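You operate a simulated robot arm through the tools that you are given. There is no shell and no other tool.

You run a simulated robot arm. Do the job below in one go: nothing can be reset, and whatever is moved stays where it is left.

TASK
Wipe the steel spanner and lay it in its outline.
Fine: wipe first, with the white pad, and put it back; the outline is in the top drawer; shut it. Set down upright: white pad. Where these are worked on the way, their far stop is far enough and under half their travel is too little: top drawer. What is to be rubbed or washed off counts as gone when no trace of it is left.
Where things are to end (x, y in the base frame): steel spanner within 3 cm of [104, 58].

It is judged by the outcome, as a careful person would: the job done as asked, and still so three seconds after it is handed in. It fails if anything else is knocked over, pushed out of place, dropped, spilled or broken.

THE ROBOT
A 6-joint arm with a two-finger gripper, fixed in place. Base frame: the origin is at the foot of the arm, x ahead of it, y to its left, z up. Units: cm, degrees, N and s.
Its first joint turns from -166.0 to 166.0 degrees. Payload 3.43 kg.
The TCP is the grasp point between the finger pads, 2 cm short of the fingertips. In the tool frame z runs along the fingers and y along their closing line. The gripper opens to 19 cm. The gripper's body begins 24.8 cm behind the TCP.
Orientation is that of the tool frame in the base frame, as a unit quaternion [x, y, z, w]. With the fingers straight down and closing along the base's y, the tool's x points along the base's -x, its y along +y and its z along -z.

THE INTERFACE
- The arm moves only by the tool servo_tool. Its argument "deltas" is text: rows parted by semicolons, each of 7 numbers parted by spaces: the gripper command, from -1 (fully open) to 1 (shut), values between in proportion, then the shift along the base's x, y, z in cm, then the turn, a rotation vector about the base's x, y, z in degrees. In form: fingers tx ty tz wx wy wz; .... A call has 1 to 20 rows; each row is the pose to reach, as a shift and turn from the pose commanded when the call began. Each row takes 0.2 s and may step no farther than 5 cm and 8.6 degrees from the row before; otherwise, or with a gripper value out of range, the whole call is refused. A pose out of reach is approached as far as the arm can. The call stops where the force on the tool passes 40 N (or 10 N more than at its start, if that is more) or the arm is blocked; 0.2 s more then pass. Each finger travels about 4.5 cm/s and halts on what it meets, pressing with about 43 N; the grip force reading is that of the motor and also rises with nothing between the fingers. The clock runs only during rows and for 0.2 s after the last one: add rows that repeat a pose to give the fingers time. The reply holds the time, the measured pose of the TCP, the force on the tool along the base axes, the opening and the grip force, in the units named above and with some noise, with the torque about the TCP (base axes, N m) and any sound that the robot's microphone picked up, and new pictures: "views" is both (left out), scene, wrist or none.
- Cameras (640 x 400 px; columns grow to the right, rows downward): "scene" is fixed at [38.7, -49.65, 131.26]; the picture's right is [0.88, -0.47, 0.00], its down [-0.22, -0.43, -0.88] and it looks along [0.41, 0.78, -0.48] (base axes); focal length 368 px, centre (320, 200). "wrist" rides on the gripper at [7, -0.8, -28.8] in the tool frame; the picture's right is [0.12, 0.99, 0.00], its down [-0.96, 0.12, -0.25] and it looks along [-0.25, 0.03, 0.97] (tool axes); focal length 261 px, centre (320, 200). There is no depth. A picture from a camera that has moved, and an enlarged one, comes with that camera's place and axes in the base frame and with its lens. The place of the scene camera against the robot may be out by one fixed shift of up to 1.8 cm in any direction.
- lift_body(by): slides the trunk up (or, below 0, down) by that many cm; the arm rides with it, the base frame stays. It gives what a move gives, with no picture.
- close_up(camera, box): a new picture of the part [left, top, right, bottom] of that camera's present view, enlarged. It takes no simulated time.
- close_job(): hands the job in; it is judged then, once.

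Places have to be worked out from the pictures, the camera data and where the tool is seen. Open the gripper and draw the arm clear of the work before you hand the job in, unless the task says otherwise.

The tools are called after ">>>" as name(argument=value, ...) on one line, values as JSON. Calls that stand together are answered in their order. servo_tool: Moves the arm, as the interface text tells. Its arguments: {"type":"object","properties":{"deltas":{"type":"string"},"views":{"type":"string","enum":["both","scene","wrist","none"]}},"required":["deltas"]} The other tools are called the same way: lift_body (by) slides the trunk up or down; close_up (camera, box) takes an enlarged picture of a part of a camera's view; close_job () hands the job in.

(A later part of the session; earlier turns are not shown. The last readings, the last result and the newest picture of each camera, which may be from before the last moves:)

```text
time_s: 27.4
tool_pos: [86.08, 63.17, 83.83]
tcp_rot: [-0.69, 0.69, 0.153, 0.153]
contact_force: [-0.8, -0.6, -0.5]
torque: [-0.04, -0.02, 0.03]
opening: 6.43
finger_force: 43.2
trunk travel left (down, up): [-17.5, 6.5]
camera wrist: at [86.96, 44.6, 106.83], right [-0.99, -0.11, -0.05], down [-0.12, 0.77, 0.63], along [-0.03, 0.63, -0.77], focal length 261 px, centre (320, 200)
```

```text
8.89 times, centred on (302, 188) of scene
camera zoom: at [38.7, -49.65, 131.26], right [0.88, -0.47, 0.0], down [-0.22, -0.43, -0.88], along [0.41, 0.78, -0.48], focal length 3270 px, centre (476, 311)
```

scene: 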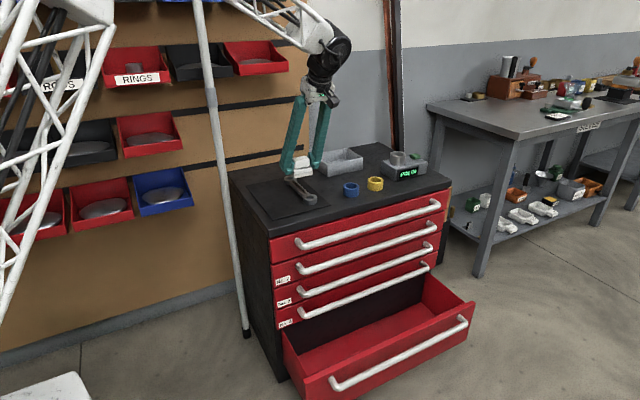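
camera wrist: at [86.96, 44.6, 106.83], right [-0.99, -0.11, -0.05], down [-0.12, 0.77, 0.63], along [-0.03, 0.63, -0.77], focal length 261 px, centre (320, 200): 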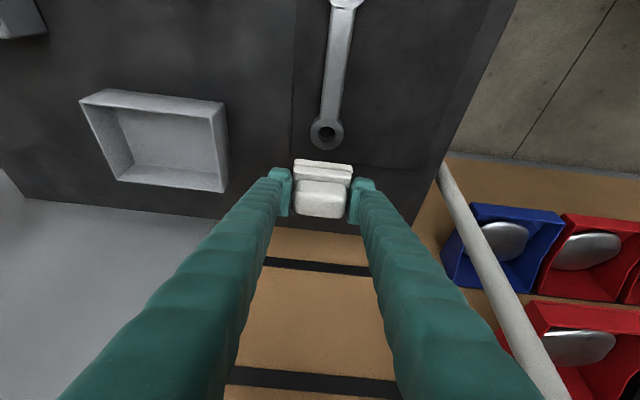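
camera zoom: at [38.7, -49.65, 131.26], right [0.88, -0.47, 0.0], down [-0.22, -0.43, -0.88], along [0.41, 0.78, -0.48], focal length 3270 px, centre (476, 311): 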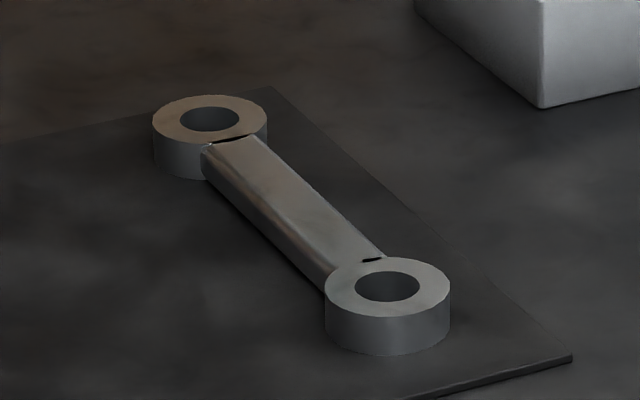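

There are small black slits where the bar meets each ring. They were visible before wiping too, so I'll magnify them strongly to see whether they are gaps or grime.

>>> close_up(camera="wrist", box=[312, 105, 344, 129])

>>> close_up(camera="wrist", box=[324, 0, 364, 24])

>>> close_up(camera="scene", box=[290, 174, 300, 184])

>>> close_up(camera="scene", box=[303, 184, 318, 199])

```text
16.00 times, centred on (328, 117) of wrist
camera zoom: at [86.96, 44.6, 106.83], right [-0.99, -0.11, -0.05], down [-0.12, 0.77, 0.63], along [-0.03, 0.63, -0.77], focal length 4170 px, centre (192, 1528)
```

zoom: 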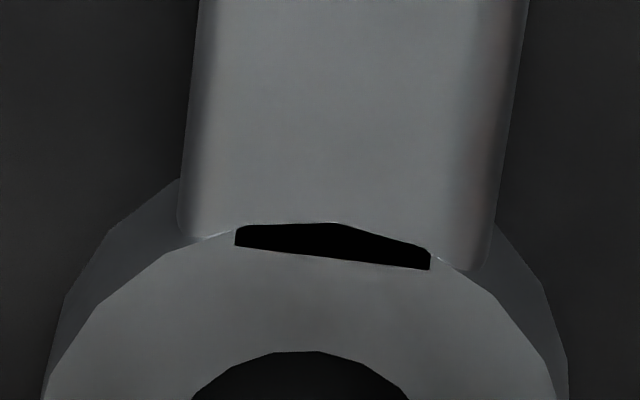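

```text
16.00 times, centred on (344, 12) of wrist
camera zoom: at [86.96, 44.6, 106.83], right [-0.99, -0.11, -0.05], down [-0.12, 0.77, 0.63], along [-0.03, 0.63, -0.77], focal length 4170 px, centre (-64, 3208)
```

zoom: 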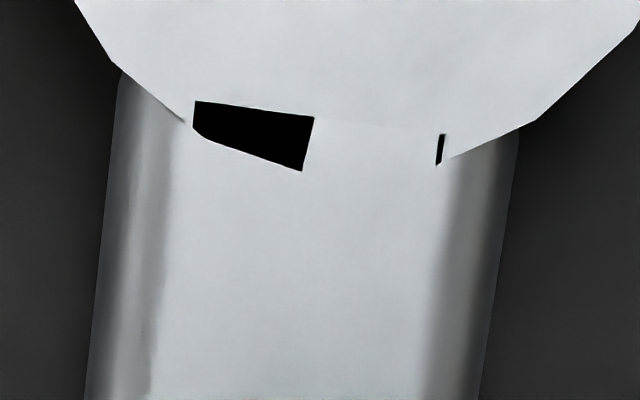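

```text
16.00 times, centred on (295, 179) of scene
camera zoom: at [38.7, -49.65, 131.26], right [0.88, -0.47, 0.0], down [-0.22, -0.43, -0.88], along [0.41, 0.78, -0.48], focal length 5886 px, centre (720, 536)
```

zoom: 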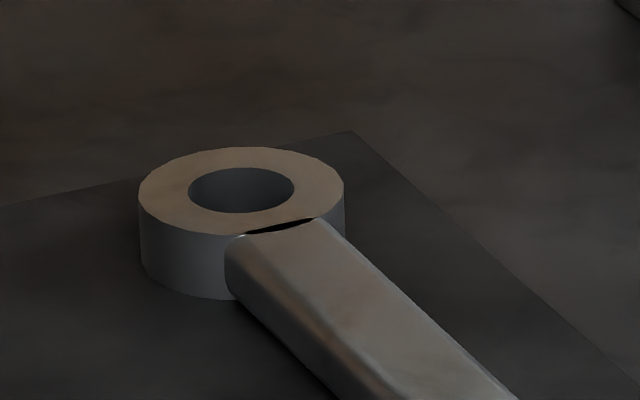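

```text
16.00 times, centred on (310, 192) of scene
camera zoom: at [38.7, -49.65, 131.26], right [0.88, -0.47, 0.0], down [-0.22, -0.43, -0.88], along [0.41, 0.78, -0.48], focal length 5886 px, centre (472, 336)
```

zoom: 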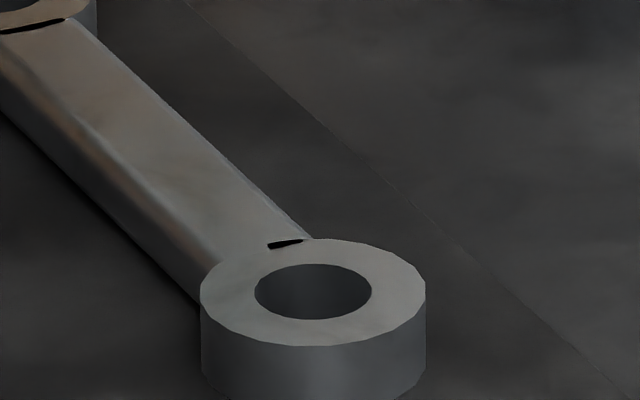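

The black slits look like leftover film at the bar–ring junctions: the near one is now partly gone. I'll set the pad over the far junction from above and rub there gently.

>>> servo_tool(deltas="1 0 -3 0 0 0 0; 1 0 -6.2 -1 0 0 0; 1 0 -6.2 -3.5 0 0 0; 1 0 -6.2 -5.2 0 0 0; 1 0 -6.2 -5.5 0 0 0; 1 0 -6.2 -5.5 0 0 0", views="none")

>>> close_up(camera="scene", box=[265, 145, 325, 205])

```text
time_s: 28.8
tool_pos: [86.24, 57.19, 78.41]
tcp_rot: [0.69, -0.69, -0.153, -0.153]
contact_force: [1.1, -0.1, -2.2]
torque: [-0.01, 0.0, 0.01]
opening: 6.42
finger_force: 42.5
trunk travel left (down, up): [-17.5, 6.5]
```

```text
6.67 times, centred on (295, 175) of scene
camera zoom: at [38.7, -49.65, 131.26], right [0.88, -0.47, 0.0], down [-0.22, -0.43, -0.88], along [0.41, 0.78, -0.48], focal length 2452 px, centre (487, 367)
```

zoom: 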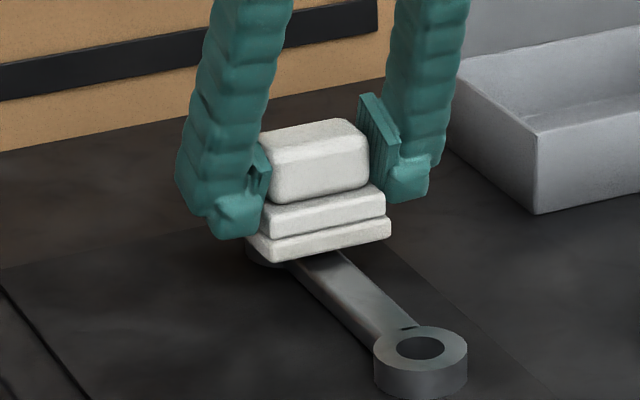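

>>> servo_tool(deltas="1 0 0 -0.2 0 0 0; 1 0 0 -0.35 0 0 0; 1 0 0 -0.35 0 0 0", views="none")

```text
time_s: 29.6
tool_pos: [86.23, 57.16, 78.01]
tcp_rot: [0.691, -0.69, -0.153, -0.153]
contact_force: [-0.8, -0.7, -0.9]
torque: [0.0, 0.02, 0.02]
opening: 6.39
finger_force: 43.6
trunk travel left (down, up): [-17.5, 6.5]
```

>>> servo_tool(deltas="1 0 0 -0.15 0 0 0; 1 0 0 -0.2 0 0 0; 1 0 0 -0.2 0 0 0", views="none")

```text
time_s: 30.4
tool_pos: [86.24, 57.26, 77.89]
tcp_rot: [0.691, -0.689, -0.153, -0.155]
contact_force: [2.4, -0.3, 14.0]
torque: [-0.13, -0.1, 0.02]
opening: 6.4
finger_force: 43.2
trunk travel left (down, up): [-17.5, 6.5]
```

The ring top is flush with the bar, so the pad can sweep over the rings without catching. I'll rub the far junction, then sweep the whole length to the near junction.

>>> servo_tool(deltas="1 0 0.8 0.05 0 0 0; 1 0 1.6 0.05 0 0 0; 1 0 0.6 0.05 0 0 0; 1 0 -0.4 0.05 0 0 0; 1 0 -1.4 0.05 0 0 0; 1 0 -0.4 0.05 0 0 0; 1 0 0.6 0.05 0 0 0; 1 0 1.6 0.05 0 0 0; 1 0 0.4 0.05 0 0 0; 1 0 -0.8 0.05 0 0 0; 1 0 -2 0.05 0 0 0; 1 0 -3.2 0.05 0 0 0; 1 0 -4.4 0.05 0 0 0; 1 0 -5.6 0.05 0 0 0; 1 0 -6.8 0.05 0 0 0; 1 0 -8 0.05 0 0 0; 1 0 -9.2 0.05 0 0 0; 1 0 -10.4 0.05 0 0 0; 1 0 -11.4 0.05 0 0 0; 1 0 -12.2 0.05 0 0 0", views="none")

>>> close_up(camera="scene", box=[265, 145, 335, 215])

```text
time_s: 32.2
tool_pos: [86.09, 59.03, 77.89]
tcp_rot: [0.692, -0.688, -0.153, -0.155]
contact_force: [2.3, 2.8, 13.8]
torque: [-0.12, -0.01, 0.06]
opening: 6.43
finger_force: 42.8
trunk travel left (down, up): [-17.5, 6.5]
stopped in row 9: the force on the tool passed its limit at 44 N (the readings are from after the stop); the commanded pose is now the measured one
```

```text
5.71 times, centred on (300, 180) of scene
camera zoom: at [38.7, -49.65, 131.26], right [0.88, -0.47, 0.0], down [-0.22, -0.43, -0.88], along [0.41, 0.78, -0.48], focal length 2102 px, centre (434, 314)
```

zoom: 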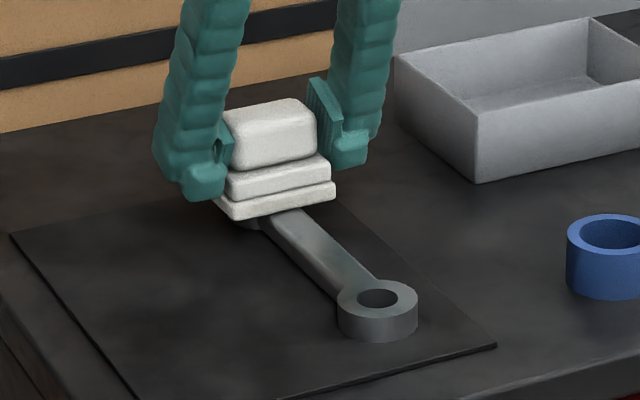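

A force spike stopped the stroke, but the spanner has not moved and the near slit seems gone. I'll lift the pad straight up, back off toward +y and inspect.

>>> servo_tool(deltas="1 0 0 0.5 0 0 0; 1 0 0 3 0 0 0; 1 0 2 5 0 0 0; 1 0 5 6 0 0 0; 1 0 5 6 0 0 0", views="wrist")

>>> close_up(camera="wrist", box=[290, 0, 380, 150])

>>> close_up(camera="scene", box=[280, 165, 325, 210])

```text
time_s: 33.5
tool_pos: [85.93, 63.88, 83.81]
tcp_rot: [0.691, -0.689, -0.154, -0.153]
contact_force: [0.2, -0.2, -1.1]
torque: [-0.04, -0.01, -0.02]
opening: 6.4
finger_force: 43.2
trunk travel left (down, up): [-17.5, 6.5]
camera wrist: at [86.91, 45.21, 106.82], right [-0.99, -0.11, -0.05], down [-0.12, 0.77, 0.63], along [-0.03, 0.63, -0.77], focal length 261 px, centre (320, 200)
```

wrist: 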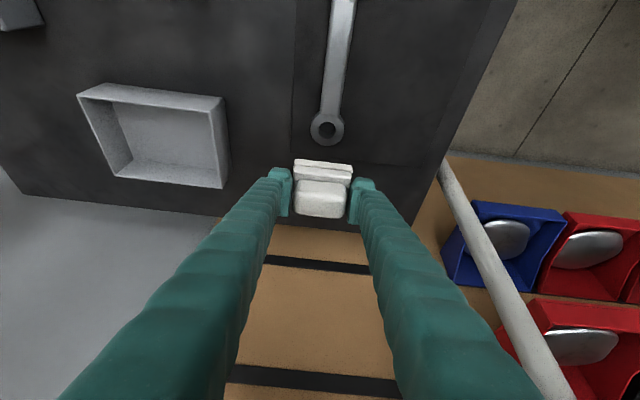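

```text
2.67 times, centred on (335, 75) of wrist
camera zoom: at [86.91, 45.21, 106.82], right [-0.99, -0.11, -0.05], down [-0.12, 0.77, 0.63], along [-0.03, 0.63, -0.77], focal length 695 px, centre (280, 533)
```

zoom: 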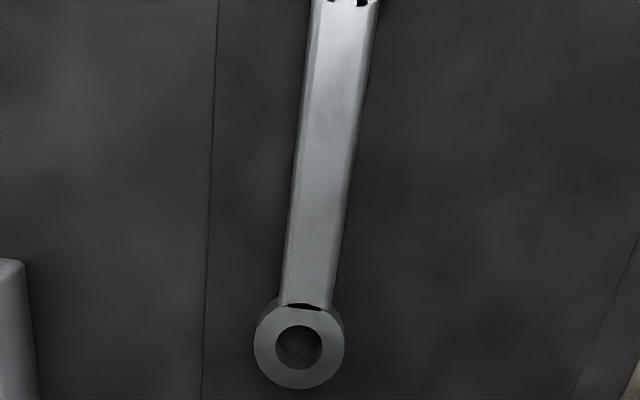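

```text
8.89 times, centred on (302, 188) of scene
camera zoom: at [38.7, -49.65, 131.26], right [0.88, -0.47, 0.0], down [-0.22, -0.43, -0.88], along [0.41, 0.78, -0.48], focal length 3270 px, centre (476, 311)
```

zoom: 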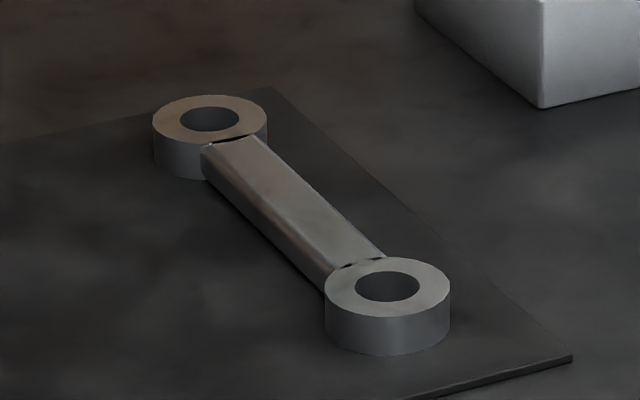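

The slit pattern changes between pictures of the unmoved spanner, so it is only a rendering artefact where two flush faces meet. I'll check the bar surface once more at high zoom.

>>> close_up(camera="wrist", box=[310, 0, 360, 60])

>>> close_up(camera="wrist", box=[305, 55, 355, 115])

>>> close_up(camera="scene", box=[286, 174, 316, 200])

```text
6.67 times, centred on (335, 30) of wrist
camera zoom: at [86.91, 45.21, 106.82], right [-0.99, -0.11, -0.05], down [-0.12, 0.77, 0.63], along [-0.03, 0.63, -0.77], focal length 1738 px, centre (220, 1333)
```

zoom: 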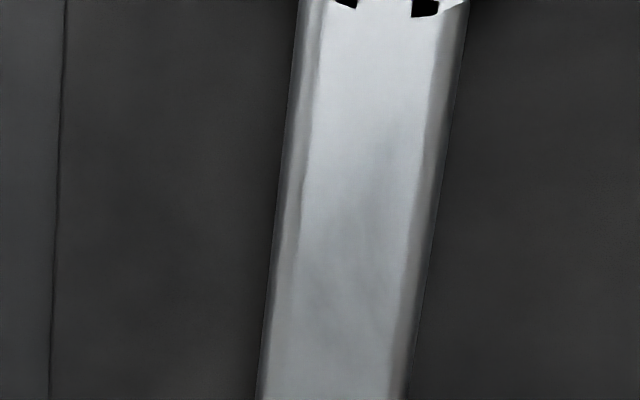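

```text
6.67 times, centred on (330, 85) of wrist
camera zoom: at [86.91, 45.21, 106.82], right [-0.99, -0.11, -0.05], down [-0.12, 0.77, 0.63], along [-0.03, 0.63, -0.77], focal length 1738 px, centre (253, 967)
```

zoom: 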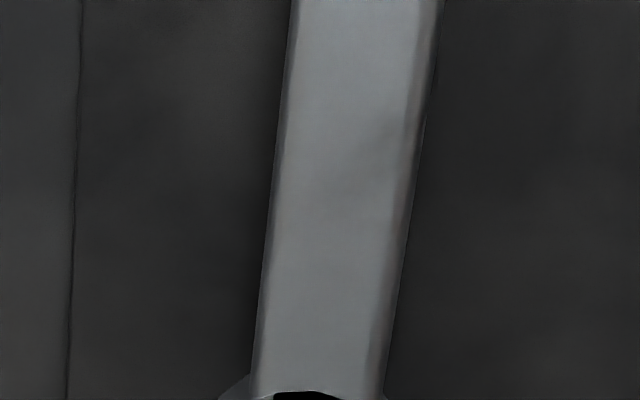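

```text
15.38 times, centred on (301, 187) of scene
camera zoom: at [38.7, -49.65, 131.26], right [0.88, -0.47, 0.0], down [-0.22, -0.43, -0.88], along [0.41, 0.78, -0.48], focal length 5659 px, centre (612, 400)
```

zoom: 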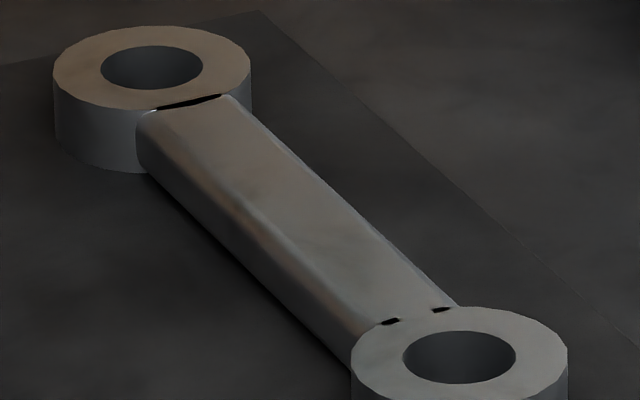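

The bar looks clean in both views. For certainty I'll also rub the near junction lightly from above, since that end got the least coverage.

>>> servo_tool(deltas="1 0 -4.5 0 0 0 0; 1 0 -9 0 0 0 0; 1 0 -13.5 0 0 0 0; 1 0 -16.5 -1 0 0 0; 1 0 -16.5 -4 0 0 0; 1 0 -16.5 -5.7 0 0 0; 1 0 -16.5 -5.9 0 0 0; 1 0 -16.5 -5.98 0 0 0; 1 0 -16.5 -5.98 0 0 0", views="none")

```text
time_s: 35.5
tool_pos: [86.15, 47.54, 77.89]
tcp_rot: [0.691, -0.689, -0.153, -0.155]
contact_force: [-1.7, -2.8, 24.0]
torque: [-0.51, 0.13, -0.02]
opening: 6.4
finger_force: 43.2
trunk travel left (down, up): [-17.5, 6.5]
```

>>> servo_tool(deltas="1 0 0 0.1 0 0 0; 1 0 -0.5 0.1 0 0 0; 1 0 -1 0.1 0 0 0; 1 0 -0.5 0.1 0 0 0; 1 0 0 0.1 0 0 0; 1 0 0.6 0.1 0 0 0; 1 0 1.2 0.1 0 0 0; 1 0 0.6 0.1 0 0 0; 1 0 0 0.1 0 0 0; 1 0 -0.5 0.1 0 0 0; 1 0 -1 0.1 0 0 0; 1 0 0 0.1 0 0 0; 1 0 1 0.1 0 0 0; 1 0 2 0.1 0 0 0; 1 0 3 0.1 0 0 0", views="none")

```text
time_s: 38.6
tool_pos: [86.09, 50.32, 77.89]
tcp_rot: [0.691, -0.69, -0.152, -0.154]
contact_force: [0.4, -8.8, 26.1]
torque: [-0.41, 0.01, 0.03]
opening: 6.43
finger_force: 42.8
trunk travel left (down, up): [-17.5, 6.5]
```

>>> servo_tool(deltas="1 0 0 1 0 0 0; 1 0 0 4 0 0 0; 1 0 3 6 0 0 0; 1 0 7.5 6 0 0 0; 1 0 12 6 0 0 0; 1 0 15 6 0 0 0; 1 0 15 6 0 0 0", views="wrist")

>>> close_up(camera="wrist", box=[260, 0, 400, 230])

>>> close_up(camera="scene", box=[240, 110, 340, 210])

>>> close_up(camera="scene", box=[286, 174, 316, 200])

```text
time_s: 40.2
tool_pos: [86.15, 65.51, 84.07]
tcp_rot: [0.691, -0.689, -0.153, -0.153]
contact_force: [0.3, -0.1, -1.7]
torque: [0.0, 0.01, 0.0]
opening: 6.41
finger_force: 43.0
trunk travel left (down, up): [-17.5, 6.5]
camera wrist: at [87.04, 46.9, 107.16], right [-0.99, -0.11, -0.05], down [-0.12, 0.77, 0.63], along [-0.03, 0.63, -0.77], focal length 261 px, centre (320, 200)
```

wrist: 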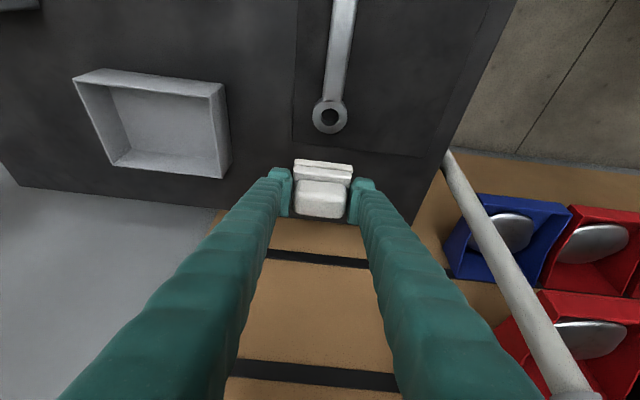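

```text
1.74 times, centred on (330, 115) of wrist
camera zoom: at [87.04, 46.9, 107.16], right [-0.99, -0.11, -0.05], down [-0.12, 0.77, 0.63], along [-0.03, 0.63, -0.77], focal length 453 px, centre (303, 348)
```

zoom: 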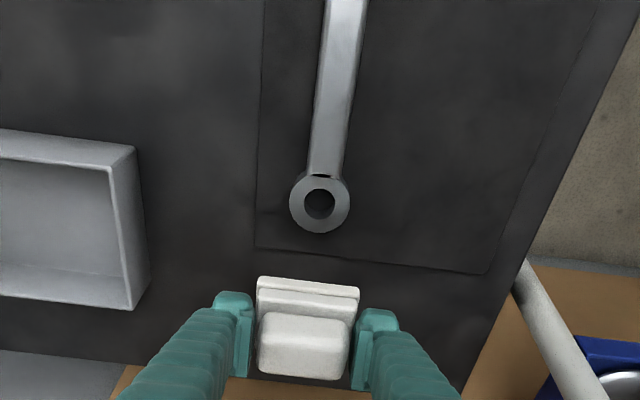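

```text
4.00 times, centred on (290, 160) of scene
camera zoom: at [38.7, -49.65, 131.26], right [0.88, -0.47, 0.0], down [-0.22, -0.43, -0.88], along [0.41, 0.78, -0.48], focal length 1471 px, centre (440, 360)
```

zoom: 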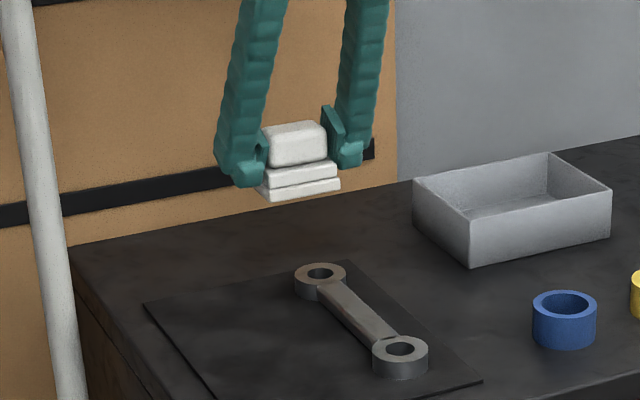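

```text
15.38 times, centred on (301, 187) of scene
camera zoom: at [38.7, -49.65, 131.26], right [0.88, -0.47, 0.0], down [-0.22, -0.43, -0.88], along [0.41, 0.78, -0.48], focal length 5659 px, centre (612, 400)
```

zoom: 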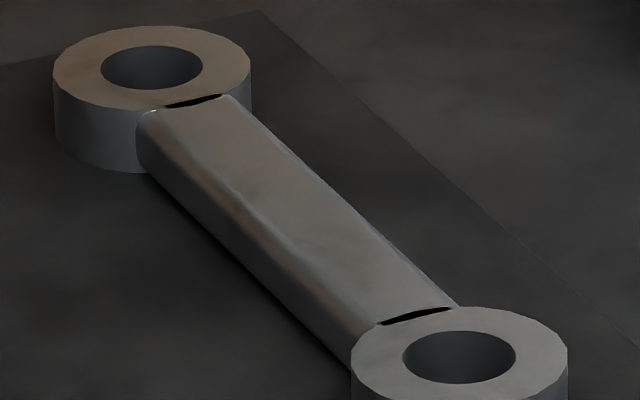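

The near slit has grown back without being touched, which confirms it is an artefact, and the spanner is clean. Now I'll return the pad to its original spot, stopping just above the surface.

>>> servo_tool(deltas="1 -1 3.5 0 0 0 0; 1 -2.08 6.62 -0.5 0 0 0; 1 -2.08 6.62 -4.5 0 0 0; 1 -2.08 6.62 -7 0 0 0; 1 -2.08 6.62 -7.8 0 0 0; 1 -2.08 6.62 -7.8 0 0 0", views="none")

>>> close_up(camera="scene", box=[245, 130, 315, 200])

```text
time_s: 41.6
tool_pos: [83.98, 72.03, 76.14]
tcp_rot: [0.691, -0.689, -0.153, -0.154]
contact_force: [0.0, -0.4, -0.4]
torque: [-0.03, 0.0, -0.02]
opening: 6.4
finger_force: 43.2
trunk travel left (down, up): [-17.5, 6.5]
```

```text
5.71 times, centred on (280, 165) of scene
camera zoom: at [38.7, -49.65, 131.26], right [0.88, -0.47, 0.0], down [-0.22, -0.43, -0.88], along [0.41, 0.78, -0.48], focal length 2102 px, centre (549, 400)
```

zoom: 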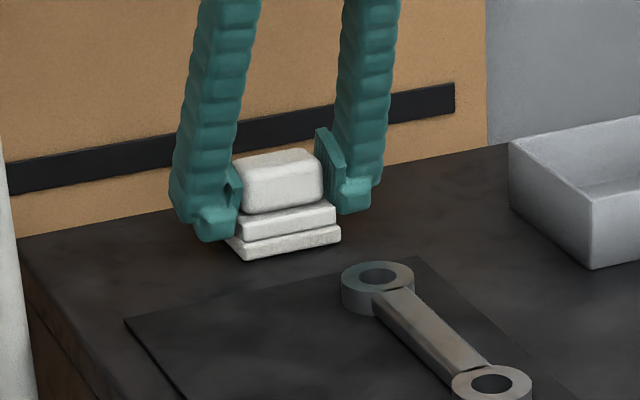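

>>> servo_tool(deltas="1 0 0 -0.2 0 0 0; 1 0 0 -0.35 0 0 0; 1 0 0 -0.35 0 0 0", views="none")

```text
time_s: 42.5
tool_pos: [84.1, 72.03, 75.94]
tcp_rot: [0.692, -0.689, -0.153, -0.155]
contact_force: [-3.6, -0.3, 16.4]
torque: [-0.12, -0.21, 0.06]
opening: 6.41
finger_force: 42.8
trunk travel left (down, up): [-17.5, 6.5]
```

The pad is on the surface. I'll ease the press slightly, open the fingers to about 10 cm, and rise.

>>> servo_tool(deltas="1 0 0 0.1 0 0 0; 0.3 0 0 0.1 0 0 0; 0.1 0 0 0.1 0 0 0; -0.1 0 0 0.1 0 0 0; -0.1 0 0 0.1 0 0 0; -0.1 0 0 0.1 0 0 0; -0.1 0 0 2 0 0 0; -0.1 0 0 6 0 0 0; -0.1 0 -3 10 0 0 0; -0.1 0 -3 10 0 0 0", views="both")

>>> close_up(camera="scene", box=[245, 130, 315, 200])

>>> close_up(camera="wrist", box=[270, 30, 380, 210])

```text
time_s: 44.6
tool_pos: [83.8, 69.21, 85.58]
tcp_rot: [0.691, -0.69, -0.152, -0.153]
contact_force: [0.6, 0.0, 1.0]
torque: [0.02, 0.0, -0.01]
opening: 10.44
finger_force: 0.1
trunk travel left (down, up): [-17.5, 6.5]
camera wrist: at [84.77, 50.64, 108.65], right [-0.99, -0.11, -0.05], down [-0.12, 0.77, 0.63], along [-0.03, 0.63, -0.77], focal length 261 px, centre (320, 200)
```

scene: 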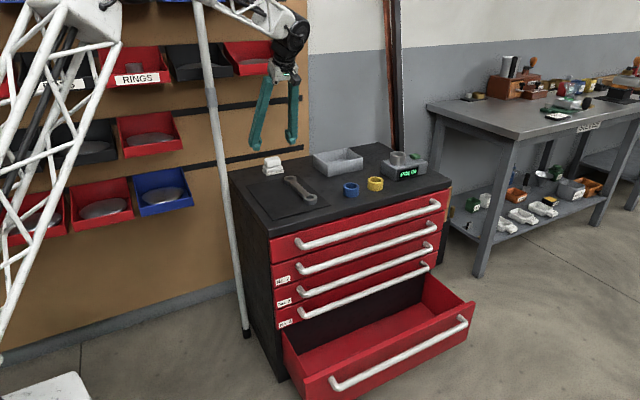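
wrist: 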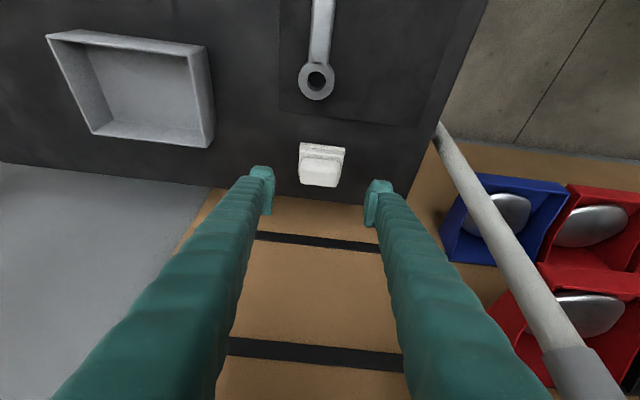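

```text
5.71 times, centred on (280, 165) of scene
camera zoom: at [38.7, -49.65, 131.26], right [0.88, -0.47, 0.0], down [-0.22, -0.43, -0.88], along [0.41, 0.78, -0.48], focal length 2102 px, centre (549, 400)
```

zoom: 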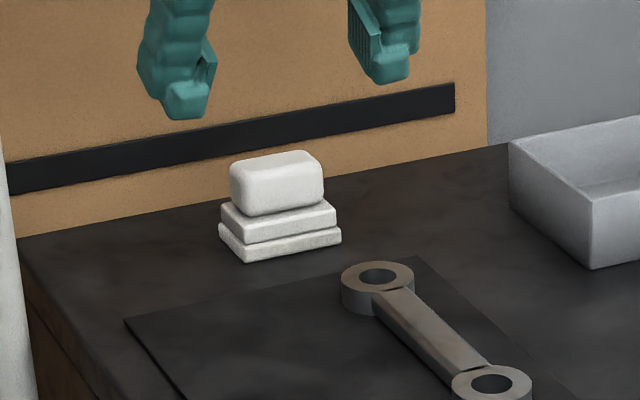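

```text
2.22 times, centred on (325, 120) of wrist
camera zoom: at [84.77, 50.64, 108.65], right [-0.99, -0.11, -0.05], down [-0.12, 0.77, 0.63], along [-0.03, 0.63, -0.77], focal length 579 px, centre (309, 378)
```

zoom: 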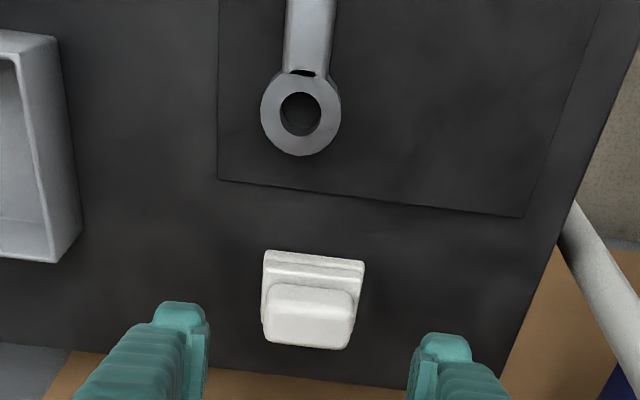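

The pad is back upright in its place. Now for the drawer: I'll back away, untilt, and return to the first orientation to look at the top drawer's handle.

>>> servo_tool(deltas="-0.1 0 -4 2 0 0 0; -0.1 0 -8 4 -8 0 0; -0.1 0 -12 6 -16 0 0; -0.1 0 -16.5 8 -24 0 0; -0.1 0 -21 10 -25 0 0; -0.1 0 -25.5 10 -25 0 0; -0.1 0 -30 10 -25 0 0; -0.1 0 -34.5 10 -25 0 0; -0.1 0 -39 10 -25 0 0; -0.1 0 -39 10 -25 0 0", views="none")

>>> servo_tool(deltas="-0.1 0 0 0 0 0 -8.2; -0.1 0 0 0 0 0 -16.4; -0.1 0 0 0 0 0 -24.6; -0.1 0 0 0 0 0 -32.8; -0.1 0 0 0 0 0 -41; -0.1 0 0 0 0 0 -49.2; -0.1 0 0 0 0 0 -57.4; -0.1 0 0 0 0 0 -65.6; -0.1 0 0 0 0 0 -73.8; -0.1 0 0 0 0 0 -82; -0.1 0 0 0 0 0 -90; -0.1 0 0 0 0 0 -90", views="both")

```text
time_s: 46.9
tool_pos: [84.0, 29.97, 95.13]
tcp_rot: [0.708, -0.706, 0.0, -0.001]
contact_force: [0.4, 0.1, 0.8]
torque: [0.03, 0.0, 0.02]
opening: 10.43
finger_force: 0.0
trunk travel left (down, up): [-17.5, 6.5]
```

```text
time_s: 49.5
tool_pos: [83.96, 30.03, 95.88]
tcp_rot: [0.0, 1.0, 0.0, 0.0]
contact_force: [-0.1, 0.0, 0.5]
torque: [0.02, 0.01, 0.02]
opening: 10.47
finger_force: 0.1
trunk travel left (down, up): [-17.5, 6.5]
camera wrist: at [76.98, 29.17, 124.5], right [-0.12, 0.99, 0.0], down [0.96, 0.12, 0.25], along [0.25, 0.03, -0.97], focal length 261 px, centre (320, 200)
```

scene: 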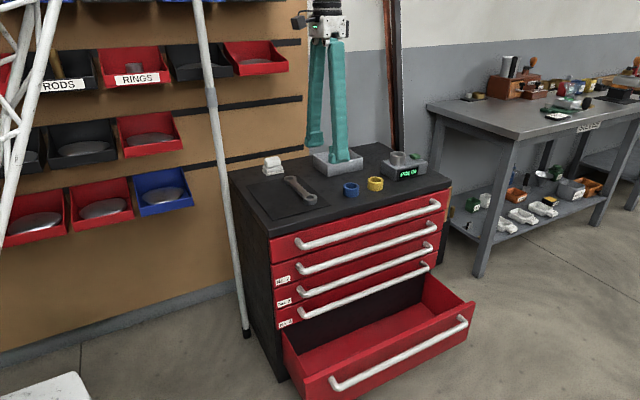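
wrist: 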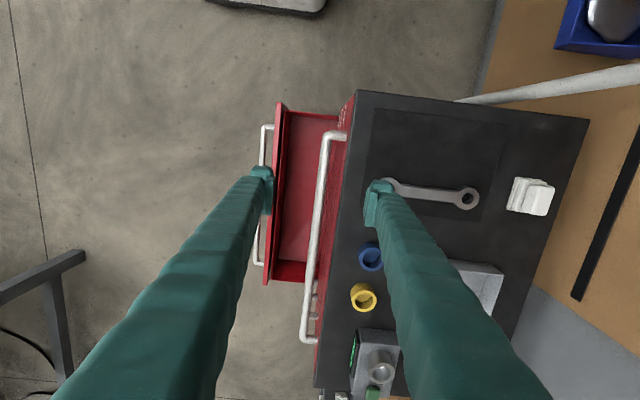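

>>> close_up(camera="wrist", box=[280, 90, 380, 220])

>>> close_up(camera="wrist", box=[280, 220, 380, 400])

>>> close_up(camera="scene", box=[265, 190, 345, 270])

```text
3.08 times, centred on (330, 155) of wrist
camera zoom: at [76.98, 29.17, 124.5], right [-0.12, 0.99, 0.0], down [0.96, 0.12, 0.25], along [0.25, 0.03, -0.97], focal length 802 px, centre (289, 338)
```

zoom: 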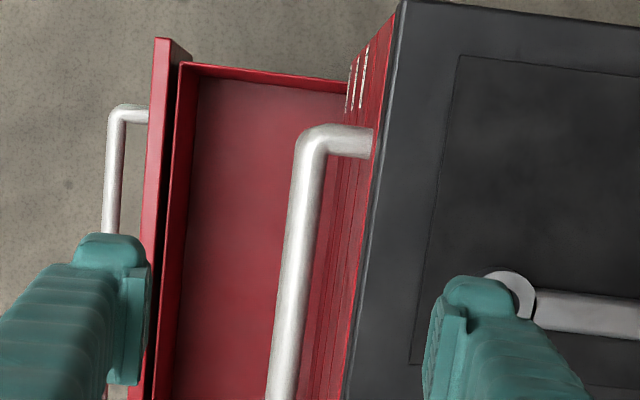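

```text
2.22 times, centred on (330, 310) of wrist
camera zoom: at [76.98, 29.17, 124.5], right [-0.12, 0.99, 0.0], down [0.96, 0.12, 0.25], along [0.25, 0.03, -0.97], focal length 579 px, centre (298, -44)
```

zoom: 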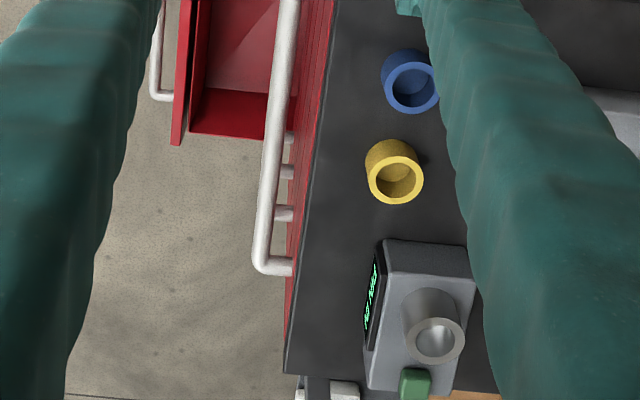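

```text
5.00 times, centred on (305, 230) of scene
camera zoom: at [38.7, -49.65, 131.26], right [0.88, -0.47, 0.0], down [-0.22, -0.43, -0.88], along [0.41, 0.78, -0.48], focal length 1839 px, centre (395, 50)
```

zoom: 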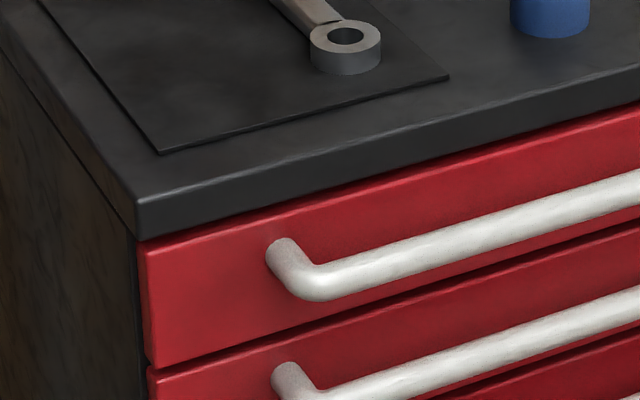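

The handle bar is near y 30.9, z≈65 and about 2.2 cm thick, and the drawer face is at y≈35.2, so there is a gap of about 3.2 cm. With the fingers 5 cm apart I'll come down to just above it at x≈90 and check the alignment.

>>> servo_tool(deltas="0.474 2 0 -4 0 0 0; 0.474 4 0 -8 0 0 0; 0.474 6 0 -12.5 0 0 0; 0.474 6 0 -17 0 0 0; 0.474 6 0 -21 0 0 0; 0.474 6 0 -21 0 0 0", views="both")

>>> close_up(camera="wrist", box=[250, 110, 390, 230])

>>> close_up(camera="scene", box=[285, 150, 405, 260])

```text
time_s: 50.9
tool_pos: [89.89, 29.55, 74.77]
tcp_rot: [-0.002, 1.0, 0.0, 0.0]
contact_force: [0.7, 0.6, -1.1]
torque: [0.0, 0.05, 0.0]
opening: 4.98
finger_force: 0.1
trunk travel left (down, up): [-17.5, 6.5]
camera wrist: at [82.99, 28.72, 103.51], right [-0.12, 0.99, 0.0], down [0.96, 0.12, 0.25], along [0.25, 0.03, -0.97], focal length 261 px, centre (320, 200)
```

scene: 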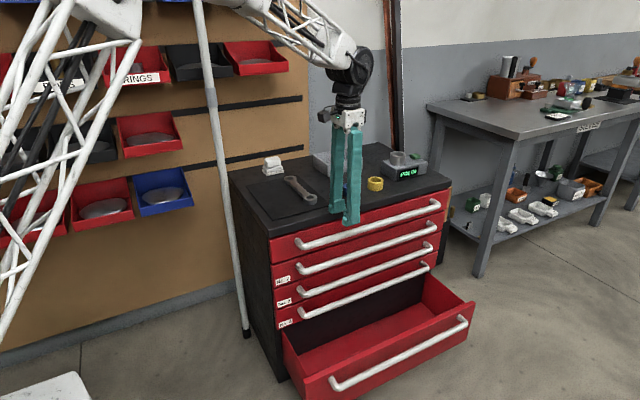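
wrist: 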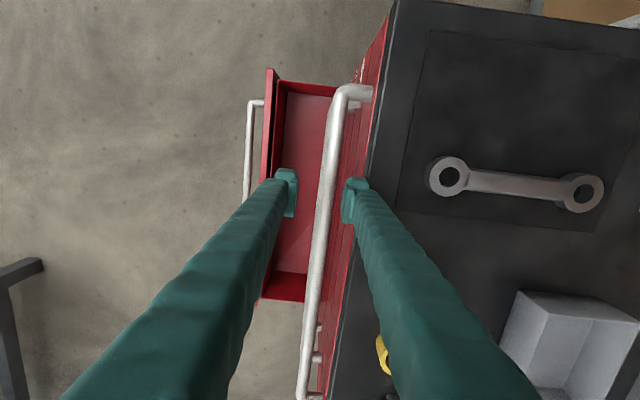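

```text
3.33 times, centred on (320, 170) of wrist
camera zoom: at [82.99, 28.72, 103.51], right [-0.12, 0.99, 0.0], down [0.96, 0.12, 0.25], along [0.25, 0.03, -0.97], focal length 869 px, centre (320, 300)
```

zoom: 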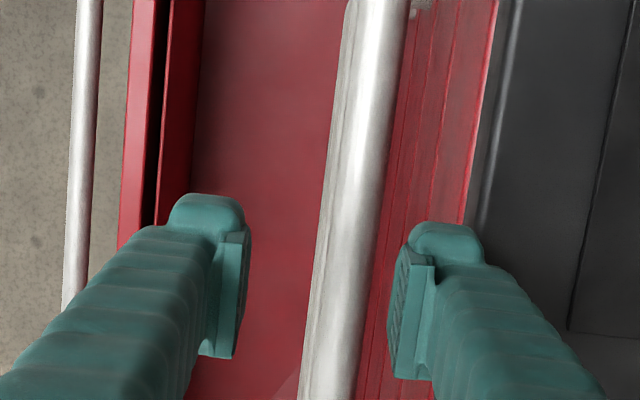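

```text
3.64 times, centred on (345, 205) of scene
camera zoom: at [38.7, -49.65, 131.26], right [0.88, -0.47, 0.0], down [-0.22, -0.43, -0.88], along [0.41, 0.78, -0.48], focal length 1338 px, centre (229, 182)
```

zoom: 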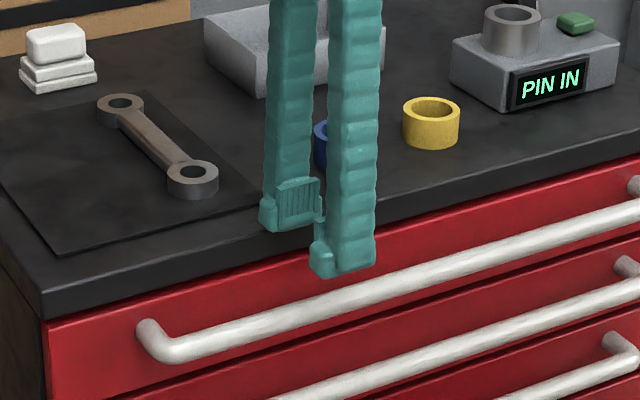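

Relative to the tool, the bar centre is about 0.95 cm toward +y and the face about 5.5 cm, so a +0.5 cm shift centres the finger in the gap. Then I'll descend.

>>> servo_tool(deltas="0.474 0 0.5 -1 0 0 0; 0.474 0 0.5 -3 0 0 0; 0.474 0 0.5 -5 0 0 0; 0.474 0 0.5 -5 0 0 0", views="both")

>>> close_up(camera="wrist", box=[250, 110, 390, 230])

>>> close_up(camera="scene", box=[285, 170, 385, 260])

```text
time_s: 51.5
tool_pos: [89.94, 30.18, 72.8]
tcp_rot: [-0.002, 1.0, 0.0, 0.003]
contact_force: [-6.6, -6.3, 19.2]
torque: [0.92, 0.35, 0.35]
opening: 4.74
finger_force: 0.1
trunk travel left (down, up): [-17.5, 6.5]
stopped in row 3: the force on the tool passed its limit at 71 N (the readings are from after the stop); the commanded pose is now the measured one
camera wrist: at [82.86, 29.33, 101.38], right [-0.12, 0.99, 0.0], down [0.96, 0.12, 0.25], along [0.25, 0.03, -0.97], focal length 261 px, centre (320, 200)
```

scene: 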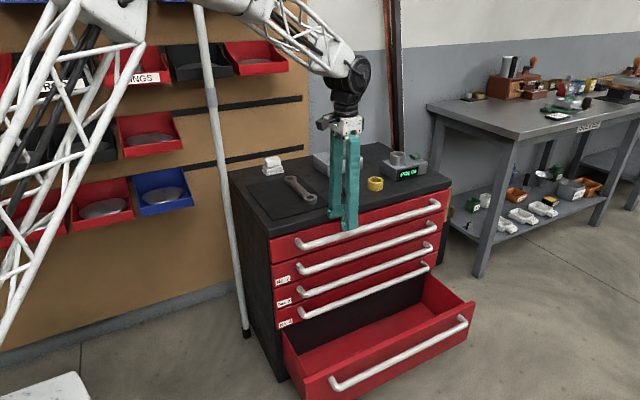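
wrist: 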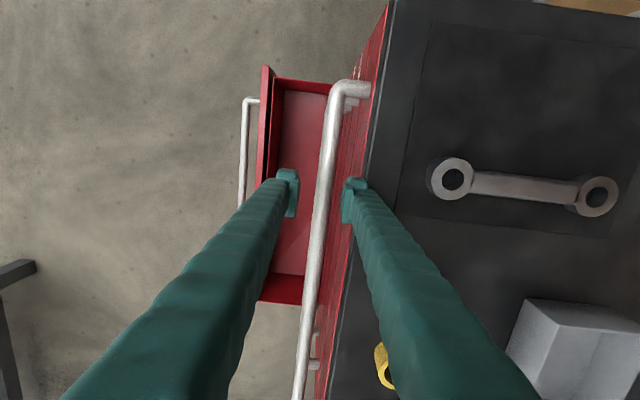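

```text
3.33 times, centred on (320, 170) of wrist
camera zoom: at [82.86, 29.33, 101.38], right [-0.12, 0.99, 0.0], down [0.96, 0.12, 0.25], along [0.25, 0.03, -0.97], focal length 869 px, centre (320, 300)
```

zoom: 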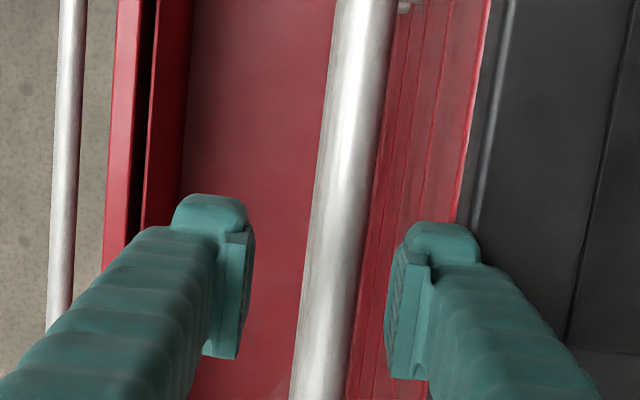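

```text
4.44 times, centred on (335, 215) of scene
camera zoom: at [38.7, -49.65, 131.26], right [0.88, -0.47, 0.0], down [-0.22, -0.43, -0.88], along [0.41, 0.78, -0.48], focal length 1635 px, centre (253, 133)
```

zoom: 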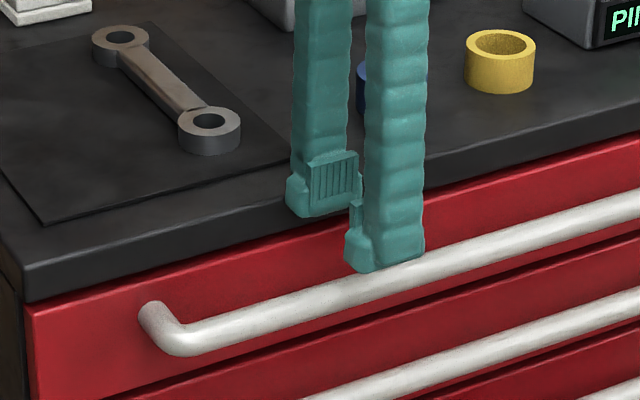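

The rear finger met the cabinet top's front edge at z≈70.9, so a vertical grasp is too tight. I'll raise, back off, and tilt the tool 60° so the fingers come at the bar from the front.

>>> servo_tool(deltas="0.474 0 -0.3 1 0 0 0; 0.474 0 -1 4 0 0 0; 0.474 -2 -4 7 0 0 0; 0.474 -4 -8 7 0 0 0; 0.474 -5 -12 7 8 0 0; 0.474 -5 -16 7 16 0 0; 0.474 -5 -18 7 24 0 0; 0.474 -5 -18 7 32 0 0; 0.474 -5 -18 5 40 0 0; 0.474 -5 -18 3 48 0 0; 0.474 -5 -18 1 56 0 0; 0.474 -5 -18 0 60 0 0; 0.474 -5 -18 0 60 0 0", views="both")

```text
time_s: 54.3
tool_pos: [85.17, 12.47, 72.45]
tcp_rot: [-0.001, 0.866, 0.5, 0.003]
contact_force: [0.1, 0.8, 0.7]
torque: [0.02, 0.01, -0.03]
opening: 5.0
finger_force: 0.1
trunk travel left (down, up): [-17.5, 6.5]
camera wrist: at [78.07, -12.94, 85.92], right [-0.12, 0.49, 0.86], down [0.96, -0.16, 0.23], along [0.25, 0.85, -0.46], focal length 261 px, centre (320, 200)
```

scene: 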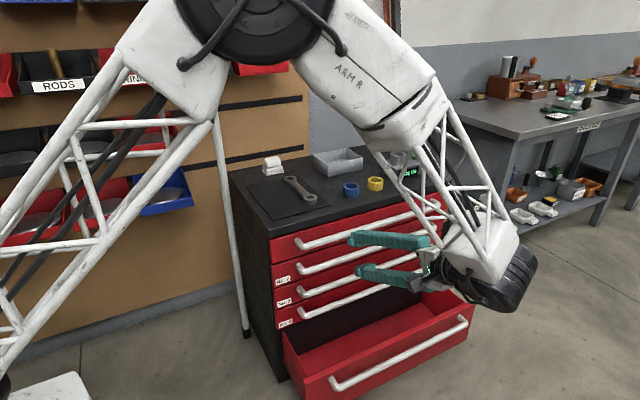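
wrist: 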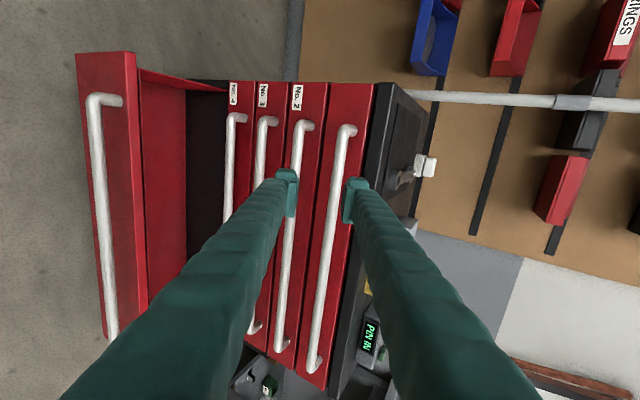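

The wrist now faces the drawers, and I place the top handle near y 31, z 66. I'll move to a point about 9 cm out along the approach line and check again.

>>> servo_tool(deltas="0.474 0 4 -0.8 0 0 0; 0.474 0 8 -1.6 0 0 0; 0.474 0 11 -2.3 0 0 0; 0.474 0 11 -2.3 0 0 0", views="both")

>>> close_up(camera="wrist", box=[240, 80, 400, 260])

>>> close_up(camera="scene", box=[285, 190, 405, 290])

```text
time_s: 55.3
tool_pos: [85.13, 23.01, 70.14]
tcp_rot: [0.001, 0.866, 0.5, 0.002]
contact_force: [0.7, 0.4, 0.6]
torque: [-0.03, 0.01, -0.02]
opening: 4.99
finger_force: 0.1
trunk travel left (down, up): [-17.5, 6.5]
camera wrist: at [78.04, -2.27, 83.75], right [-0.12, 0.5, 0.86], down [0.96, -0.16, 0.23], along [0.25, 0.85, -0.46], focal length 261 px, centre (320, 200)
```

scene: 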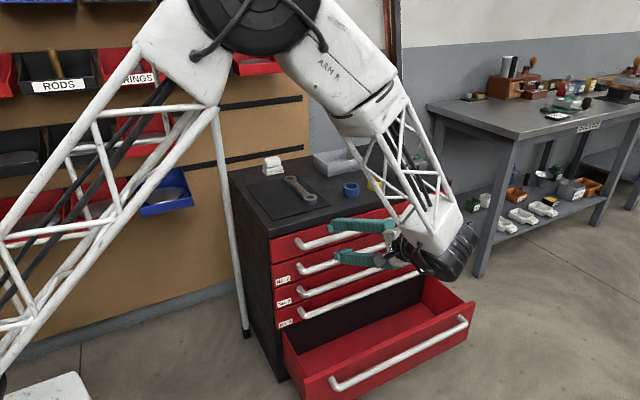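
wrist: 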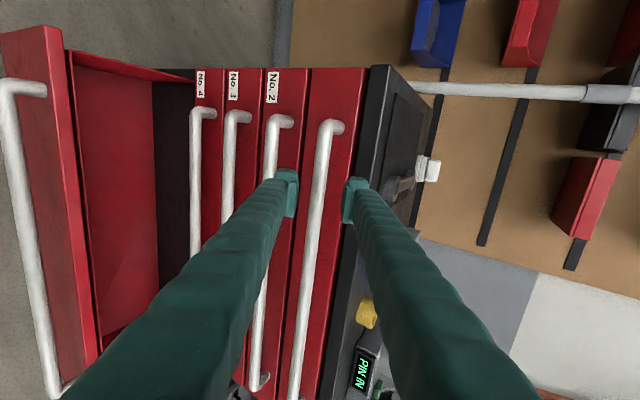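

```text
2.22 times, centred on (320, 170) of wrist
camera zoom: at [78.04, -2.27, 83.75], right [-0.12, 0.5, 0.86], down [0.96, -0.16, 0.23], along [0.25, 0.85, -0.46], focal length 579 px, centre (320, 267)
```

zoom: 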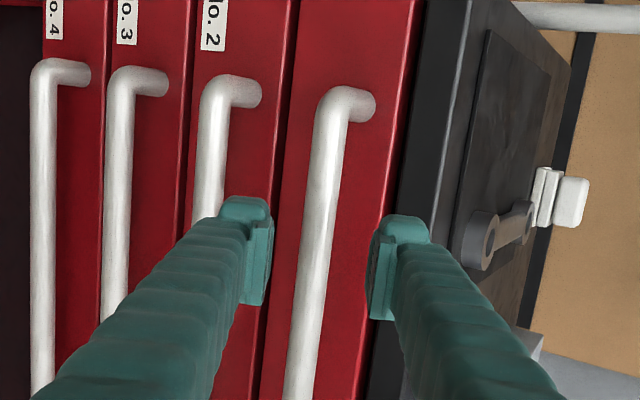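

```text
4.00 times, centred on (345, 240) of scene
camera zoom: at [38.7, -49.65, 131.26], right [0.88, -0.47, 0.0], down [-0.22, -0.43, -0.88], along [0.41, 0.78, -0.48], focal length 1471 px, centre (220, 40)
```

zoom: 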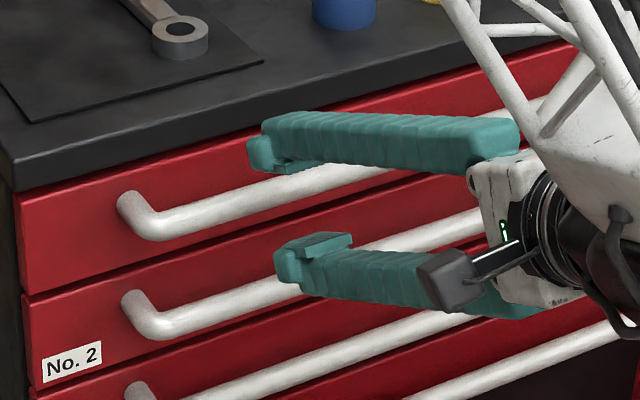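

The bar sits on the approach line, about 9 cm ahead. I'll advance along the tool axis and close on it.

>>> servo_tool(deltas="0.474 0 2.6 -1.5 0 0 0; 0.474 0 5.2 -3 0 0 0; 0.474 0 7.9 -4.55 0 0 0; 0.474 0 7.9 -4.55 0 0 0; 1 0 7.9 -4.55 0 0 0; 1 0 7.9 -4.55 0 0 0; 1 0 7.9 -4.55 0 0 0; 1 0 7.9 -4.55 0 0 0", views="both")

>>> close_up(camera="scene", box=[285, 190, 405, 290])

```text
time_s: 57.1
tool_pos: [85.04, 31.16, 65.44]
tcp_rot: [0.0, 0.866, 0.5, 0.002]
contact_force: [-2.8, -6.3, -21.5]
torque: [0.0, 0.05, -0.3]
opening: 1.77
finger_force: 45.4
trunk travel left (down, up): [-17.5, 6.5]
camera wrist: at [78.01, 5.78, 79.06], right [-0.12, 0.5, 0.86], down [0.96, -0.16, 0.23], along [0.25, 0.85, -0.46], focal length 261 px, centre (320, 200)
```

scene: 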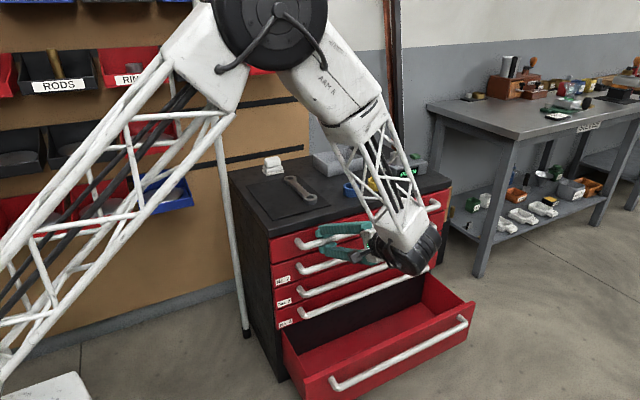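
wrist: 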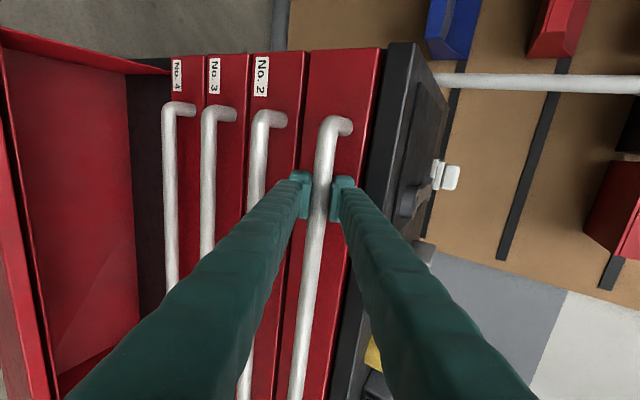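

```text
4.00 times, centred on (345, 240) of scene
camera zoom: at [38.7, -49.65, 131.26], right [0.88, -0.47, 0.0], down [-0.22, -0.43, -0.88], along [0.41, 0.78, -0.48], focal length 1471 px, centre (220, 40)
```

zoom: 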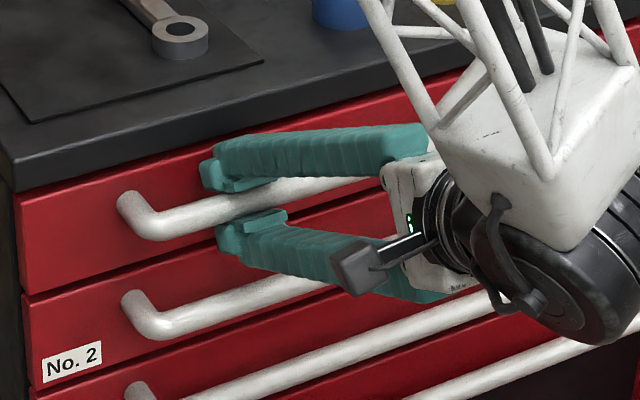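

The bar is gripped (opening 1.77). The −21 N in z means the bar is pulling the hand down, so I'll relax by lowering slightly, then begin to pull.

>>> servo_tool(deltas="1 0 -0.05 -0.12 0 0 0; 1 0 -0.05 -0.12 0 0 0", views="none")

```text
time_s: 57.7
tool_pos: [85.08, 31.19, 65.47]
tcp_rot: [0.0, 0.866, 0.501, 0.001]
contact_force: [3.1, -3.3, -22.2]
torque: [-0.02, 0.4, -0.36]
opening: 1.77
finger_force: 44.7
trunk travel left (down, up): [-17.5, 6.5]
```

>>> servo_tool(deltas="1 0 -0.1 -0.15 0 0 0; 1 0 -0.15 -0.3 0 0 0; 1 0 -0.15 -0.3 0 0 0", views="none")

```text
time_s: 58.5
tool_pos: [85.1, 31.06, 65.48]
tcp_rot: [-0.001, 0.865, 0.501, 0.002]
contact_force: [7.2, 1.9, 9.4]
torque: [0.06, 0.86, -0.09]
opening: 1.8
finger_force: 45.0
trunk travel left (down, up): [-17.5, 6.5]
```

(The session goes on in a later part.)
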